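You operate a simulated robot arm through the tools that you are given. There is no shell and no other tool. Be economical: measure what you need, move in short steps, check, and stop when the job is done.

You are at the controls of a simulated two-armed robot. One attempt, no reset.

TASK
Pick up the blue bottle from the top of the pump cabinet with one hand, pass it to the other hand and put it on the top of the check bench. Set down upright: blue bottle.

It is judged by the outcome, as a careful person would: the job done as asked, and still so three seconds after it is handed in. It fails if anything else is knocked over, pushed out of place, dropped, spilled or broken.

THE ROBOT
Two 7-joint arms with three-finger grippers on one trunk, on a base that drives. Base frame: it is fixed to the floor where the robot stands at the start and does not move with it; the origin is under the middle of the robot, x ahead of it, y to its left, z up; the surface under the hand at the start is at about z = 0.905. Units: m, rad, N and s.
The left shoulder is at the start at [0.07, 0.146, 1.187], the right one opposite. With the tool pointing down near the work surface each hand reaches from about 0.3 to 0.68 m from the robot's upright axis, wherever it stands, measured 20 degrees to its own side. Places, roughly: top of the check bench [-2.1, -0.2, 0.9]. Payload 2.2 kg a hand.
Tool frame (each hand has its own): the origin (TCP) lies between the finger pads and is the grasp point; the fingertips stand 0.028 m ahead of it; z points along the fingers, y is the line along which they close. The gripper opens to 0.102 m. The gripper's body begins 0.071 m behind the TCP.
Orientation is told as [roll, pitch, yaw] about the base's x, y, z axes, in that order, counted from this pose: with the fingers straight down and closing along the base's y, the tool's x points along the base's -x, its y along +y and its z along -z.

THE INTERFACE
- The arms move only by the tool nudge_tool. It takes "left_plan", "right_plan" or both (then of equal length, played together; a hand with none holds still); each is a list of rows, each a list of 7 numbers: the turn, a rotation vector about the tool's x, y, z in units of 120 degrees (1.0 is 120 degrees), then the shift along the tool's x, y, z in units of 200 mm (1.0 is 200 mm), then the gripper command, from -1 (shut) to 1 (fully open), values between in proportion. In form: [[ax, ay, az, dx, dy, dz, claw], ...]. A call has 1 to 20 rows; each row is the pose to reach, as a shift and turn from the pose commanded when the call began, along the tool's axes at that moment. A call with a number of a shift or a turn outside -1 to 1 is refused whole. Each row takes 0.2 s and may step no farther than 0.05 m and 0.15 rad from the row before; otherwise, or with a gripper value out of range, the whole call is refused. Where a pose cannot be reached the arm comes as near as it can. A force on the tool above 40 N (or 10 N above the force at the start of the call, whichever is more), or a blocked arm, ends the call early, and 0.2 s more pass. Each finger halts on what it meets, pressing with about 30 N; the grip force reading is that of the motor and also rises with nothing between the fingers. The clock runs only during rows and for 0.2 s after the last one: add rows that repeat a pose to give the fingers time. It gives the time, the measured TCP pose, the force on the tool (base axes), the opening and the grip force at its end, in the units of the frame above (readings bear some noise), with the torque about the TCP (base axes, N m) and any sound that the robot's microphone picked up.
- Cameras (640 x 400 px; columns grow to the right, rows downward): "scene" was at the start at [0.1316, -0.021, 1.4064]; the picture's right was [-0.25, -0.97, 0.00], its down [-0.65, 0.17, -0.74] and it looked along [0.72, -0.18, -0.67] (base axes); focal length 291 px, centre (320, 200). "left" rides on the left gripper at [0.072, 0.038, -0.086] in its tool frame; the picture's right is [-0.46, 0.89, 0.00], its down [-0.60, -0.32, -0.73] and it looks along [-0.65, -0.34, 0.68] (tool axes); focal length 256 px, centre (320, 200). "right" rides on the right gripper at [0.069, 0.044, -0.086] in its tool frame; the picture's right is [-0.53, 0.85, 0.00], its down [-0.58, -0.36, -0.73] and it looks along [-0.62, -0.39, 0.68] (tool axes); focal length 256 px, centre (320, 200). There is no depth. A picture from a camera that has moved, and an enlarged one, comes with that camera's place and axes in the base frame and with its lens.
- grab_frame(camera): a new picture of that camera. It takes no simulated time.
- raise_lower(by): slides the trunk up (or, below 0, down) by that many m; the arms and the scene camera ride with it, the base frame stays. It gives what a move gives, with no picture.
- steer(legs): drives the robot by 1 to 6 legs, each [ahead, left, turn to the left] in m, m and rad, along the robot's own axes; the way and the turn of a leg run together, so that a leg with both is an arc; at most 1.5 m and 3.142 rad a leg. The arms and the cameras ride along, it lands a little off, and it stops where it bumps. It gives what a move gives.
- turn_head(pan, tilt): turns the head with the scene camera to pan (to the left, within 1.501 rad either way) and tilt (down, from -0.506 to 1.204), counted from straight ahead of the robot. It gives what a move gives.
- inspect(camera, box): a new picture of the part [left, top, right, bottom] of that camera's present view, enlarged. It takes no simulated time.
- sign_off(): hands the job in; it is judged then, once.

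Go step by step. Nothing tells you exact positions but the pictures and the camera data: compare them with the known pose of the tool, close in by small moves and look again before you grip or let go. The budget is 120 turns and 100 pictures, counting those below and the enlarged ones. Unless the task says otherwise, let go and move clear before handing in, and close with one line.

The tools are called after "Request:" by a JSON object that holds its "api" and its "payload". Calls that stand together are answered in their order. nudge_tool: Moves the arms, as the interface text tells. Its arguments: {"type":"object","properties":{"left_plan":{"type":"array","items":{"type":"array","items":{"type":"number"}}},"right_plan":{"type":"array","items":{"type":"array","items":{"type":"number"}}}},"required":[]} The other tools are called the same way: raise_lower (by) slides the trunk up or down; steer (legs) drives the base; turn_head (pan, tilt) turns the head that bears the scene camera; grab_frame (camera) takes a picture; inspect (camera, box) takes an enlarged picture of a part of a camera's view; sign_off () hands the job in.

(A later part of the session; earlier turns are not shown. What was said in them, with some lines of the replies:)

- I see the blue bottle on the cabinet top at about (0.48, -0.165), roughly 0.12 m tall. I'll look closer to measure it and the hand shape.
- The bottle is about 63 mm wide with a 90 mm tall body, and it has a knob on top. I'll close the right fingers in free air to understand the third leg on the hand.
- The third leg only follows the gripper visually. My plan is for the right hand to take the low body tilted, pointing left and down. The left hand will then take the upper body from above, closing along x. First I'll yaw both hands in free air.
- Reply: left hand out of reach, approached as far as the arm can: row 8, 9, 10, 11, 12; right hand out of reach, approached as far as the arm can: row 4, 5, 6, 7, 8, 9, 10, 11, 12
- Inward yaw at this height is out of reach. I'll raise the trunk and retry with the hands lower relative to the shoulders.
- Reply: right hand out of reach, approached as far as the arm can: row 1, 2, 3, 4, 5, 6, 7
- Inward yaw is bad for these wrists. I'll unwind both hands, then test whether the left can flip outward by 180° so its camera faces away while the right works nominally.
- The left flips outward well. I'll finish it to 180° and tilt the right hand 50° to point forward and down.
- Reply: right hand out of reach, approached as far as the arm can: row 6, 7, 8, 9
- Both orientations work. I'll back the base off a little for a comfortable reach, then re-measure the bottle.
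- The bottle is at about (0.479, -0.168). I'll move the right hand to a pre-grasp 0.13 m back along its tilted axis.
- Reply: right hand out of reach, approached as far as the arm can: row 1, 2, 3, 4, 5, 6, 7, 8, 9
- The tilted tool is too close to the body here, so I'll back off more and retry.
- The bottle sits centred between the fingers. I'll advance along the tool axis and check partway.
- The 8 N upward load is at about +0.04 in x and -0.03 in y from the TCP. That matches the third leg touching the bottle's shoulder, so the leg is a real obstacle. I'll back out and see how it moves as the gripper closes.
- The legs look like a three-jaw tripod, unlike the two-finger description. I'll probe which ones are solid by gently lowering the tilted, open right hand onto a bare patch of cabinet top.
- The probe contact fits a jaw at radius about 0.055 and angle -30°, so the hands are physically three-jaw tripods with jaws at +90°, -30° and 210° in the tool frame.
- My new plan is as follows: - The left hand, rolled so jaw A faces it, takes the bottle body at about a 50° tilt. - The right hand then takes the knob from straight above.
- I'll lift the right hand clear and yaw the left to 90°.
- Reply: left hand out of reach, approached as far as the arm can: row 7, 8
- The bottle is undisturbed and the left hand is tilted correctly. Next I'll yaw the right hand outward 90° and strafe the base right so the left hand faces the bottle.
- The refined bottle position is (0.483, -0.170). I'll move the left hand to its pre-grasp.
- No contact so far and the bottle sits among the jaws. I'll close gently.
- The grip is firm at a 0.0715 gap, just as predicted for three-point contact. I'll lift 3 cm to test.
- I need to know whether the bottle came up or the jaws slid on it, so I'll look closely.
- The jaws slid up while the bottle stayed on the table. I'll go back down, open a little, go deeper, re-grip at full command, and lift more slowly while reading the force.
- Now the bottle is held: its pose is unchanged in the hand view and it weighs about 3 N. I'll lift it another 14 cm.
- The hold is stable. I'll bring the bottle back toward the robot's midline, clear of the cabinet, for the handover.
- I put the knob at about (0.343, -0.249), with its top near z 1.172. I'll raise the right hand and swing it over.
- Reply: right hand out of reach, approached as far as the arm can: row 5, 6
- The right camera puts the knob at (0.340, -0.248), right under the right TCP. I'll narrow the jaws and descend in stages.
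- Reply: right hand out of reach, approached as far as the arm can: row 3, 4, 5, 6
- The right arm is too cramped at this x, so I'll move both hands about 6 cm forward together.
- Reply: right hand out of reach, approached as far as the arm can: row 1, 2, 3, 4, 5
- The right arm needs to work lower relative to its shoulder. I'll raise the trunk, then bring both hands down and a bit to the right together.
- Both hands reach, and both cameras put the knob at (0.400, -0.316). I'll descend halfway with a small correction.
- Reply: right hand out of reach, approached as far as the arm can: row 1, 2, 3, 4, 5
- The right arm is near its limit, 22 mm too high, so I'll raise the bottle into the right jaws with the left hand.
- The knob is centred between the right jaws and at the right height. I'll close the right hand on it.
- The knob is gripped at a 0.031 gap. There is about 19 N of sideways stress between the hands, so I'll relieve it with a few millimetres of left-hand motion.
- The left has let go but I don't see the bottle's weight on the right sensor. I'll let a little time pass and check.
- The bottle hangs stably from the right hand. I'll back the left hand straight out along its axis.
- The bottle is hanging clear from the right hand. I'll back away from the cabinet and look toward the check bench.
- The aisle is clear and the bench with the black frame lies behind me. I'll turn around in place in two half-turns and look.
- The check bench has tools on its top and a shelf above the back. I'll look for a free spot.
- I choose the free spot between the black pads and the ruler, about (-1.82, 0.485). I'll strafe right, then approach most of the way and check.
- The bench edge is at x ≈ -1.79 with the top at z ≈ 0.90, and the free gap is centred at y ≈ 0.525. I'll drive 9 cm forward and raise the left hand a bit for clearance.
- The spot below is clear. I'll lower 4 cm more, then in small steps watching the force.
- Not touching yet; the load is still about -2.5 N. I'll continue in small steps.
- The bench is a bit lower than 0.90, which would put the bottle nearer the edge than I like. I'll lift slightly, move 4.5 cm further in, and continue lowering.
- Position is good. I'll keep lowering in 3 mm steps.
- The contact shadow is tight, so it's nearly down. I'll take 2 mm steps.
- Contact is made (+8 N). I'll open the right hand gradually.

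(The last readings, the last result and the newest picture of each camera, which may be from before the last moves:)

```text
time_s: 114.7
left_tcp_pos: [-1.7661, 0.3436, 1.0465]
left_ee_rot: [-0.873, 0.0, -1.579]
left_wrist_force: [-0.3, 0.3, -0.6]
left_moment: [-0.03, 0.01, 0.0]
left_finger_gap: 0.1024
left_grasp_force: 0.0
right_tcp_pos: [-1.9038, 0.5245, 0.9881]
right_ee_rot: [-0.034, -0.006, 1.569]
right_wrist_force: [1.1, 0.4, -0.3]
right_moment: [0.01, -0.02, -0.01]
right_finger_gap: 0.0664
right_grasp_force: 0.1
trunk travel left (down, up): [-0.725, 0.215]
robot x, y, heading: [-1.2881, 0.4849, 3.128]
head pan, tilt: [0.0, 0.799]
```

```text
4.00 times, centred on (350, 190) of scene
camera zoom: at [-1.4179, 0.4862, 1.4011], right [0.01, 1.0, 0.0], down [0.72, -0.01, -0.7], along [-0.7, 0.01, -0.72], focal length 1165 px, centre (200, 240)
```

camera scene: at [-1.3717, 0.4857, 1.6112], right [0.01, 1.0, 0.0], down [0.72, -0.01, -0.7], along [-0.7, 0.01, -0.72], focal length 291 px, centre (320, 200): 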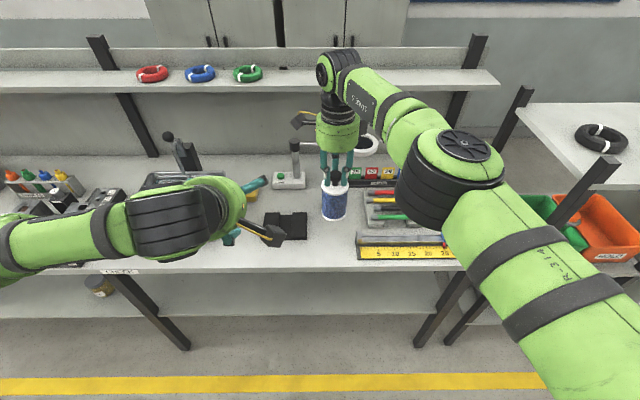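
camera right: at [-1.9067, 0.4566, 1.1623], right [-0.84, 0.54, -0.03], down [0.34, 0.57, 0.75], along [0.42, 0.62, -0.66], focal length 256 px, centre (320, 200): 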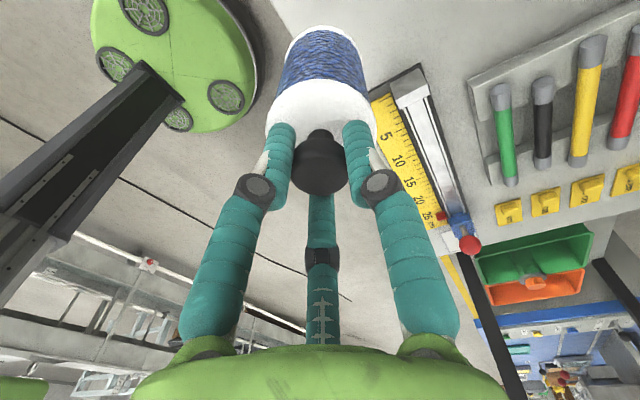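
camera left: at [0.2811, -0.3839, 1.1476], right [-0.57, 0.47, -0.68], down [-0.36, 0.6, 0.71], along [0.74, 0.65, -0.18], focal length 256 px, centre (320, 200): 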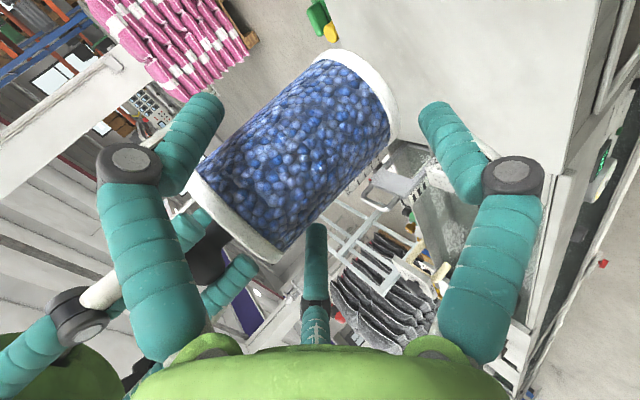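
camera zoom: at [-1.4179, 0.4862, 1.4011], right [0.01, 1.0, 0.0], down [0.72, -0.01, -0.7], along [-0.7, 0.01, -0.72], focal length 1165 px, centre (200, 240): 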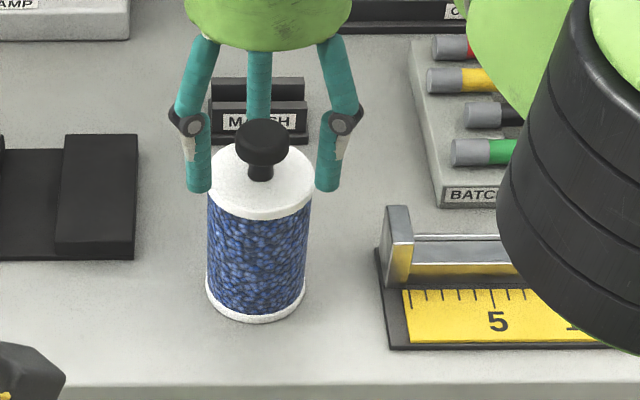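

The bottle stands upright and is released. I'll raise the trunk straight up, then back away.

Request:
{"api": "raise_lower", "payload": {"by": 0.2}}

Request:
{"api": "steer", "payload": {"legs": [[-0.35, 0, 0]]}}

Request:
{"api": "grab_frame", "payload": {"camera": "scene"}}

```text
time_s: 116.8
left_tcp_pos: [-1.7661, 0.3432, 1.2457]
left_ee_rot: [-0.87, -0.001, -1.579]
left_wrist_force: [0.3, -0.4, -0.6]
left_moment: [0.02, 0.02, 0.01]
left_finger_gap: 0.1019
left_grasp_force: 0.1
right_tcp_pos: [-1.9027, 0.5255, 1.1891]
right_ee_rot: [-0.035, -0.007, 1.569]
right_wrist_force: [-0.3, 0.2, -0.3]
right_moment: [0.02, 0.03, 0.0]
right_finger_gap: 0.0666
right_grasp_force: 0.1
trunk travel left (down, up): [-0.925, 0.015]
robot x, y, heading: [-1.2908, 0.4866, 3.131]
head pan, tilt: [0.0, 0.799]
```

```text
time_s: 119.1
left_tcp_pos: [-1.4201, 0.3405, 1.2438]
left_ee_rot: [-0.87, -0.001, -1.576]
left_wrist_force: [-0.9, 0.5, -0.1]
left_moment: [0.0, -0.02, -0.01]
left_finger_gap: 0.102
left_grasp_force: 0.0
right_tcp_pos: [-1.5564, 0.5223, 1.1878]
right_ee_rot: [-0.037, -0.007, 1.569]
right_wrist_force: [-0.9, -0.3, -0.1]
right_moment: [-0.01, -0.03, 0.0]
right_finger_gap: 0.0664
right_grasp_force: 0.0
trunk travel left (down, up): [-0.925, 0.015]
robot x, y, heading: [-0.938, 0.4801, 3.135]
head pan, tilt: [0.0, 0.799]
```

```text
14 pictures are left
camera scene: at [-1.0721, 0.4828, 1.6008], right [0.01, 1.0, 0.0], down [0.72, -0.01, -0.7], along [-0.7, 0.01, -0.72], focal length 291 px, centre (320, 200)
```

scene: 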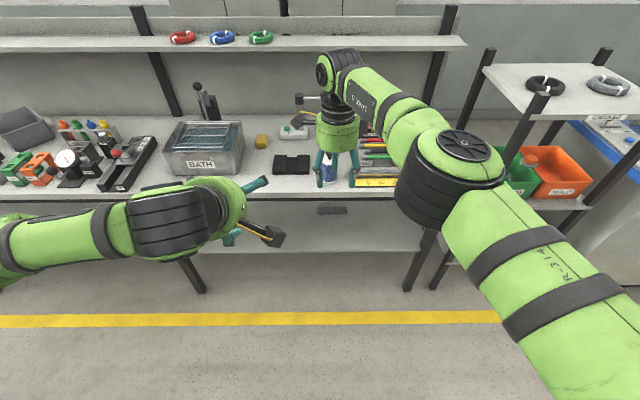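

The bottle stands on the bench behind the raised hand. I'll take one close check.

Request:
{"api": "inspect", "payload": {"camera": "scene", "box": [260, 110, 420, 210]}}

```text
4.00 times, centred on (340, 160) of scene
camera zoom: at [-1.0721, 0.4828, 1.6008], right [0.01, 1.0, 0.0], down [0.72, -0.01, -0.7], along [-0.7, 0.01, -0.72], focal length 1165 px, centre (240, 360)
```

zoom: 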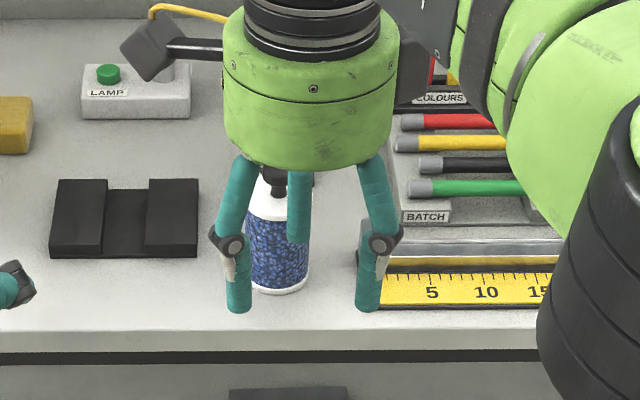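

The bottle is upright on the bench, nothing nearby has moved, and both hands are clear.

Request:
{"api": "sign_off", "payload": {}}

```text
The job is handed in.
```

The blue bottle was picked up with the left hand, passed to the right hand, and set down upright on the check bench.
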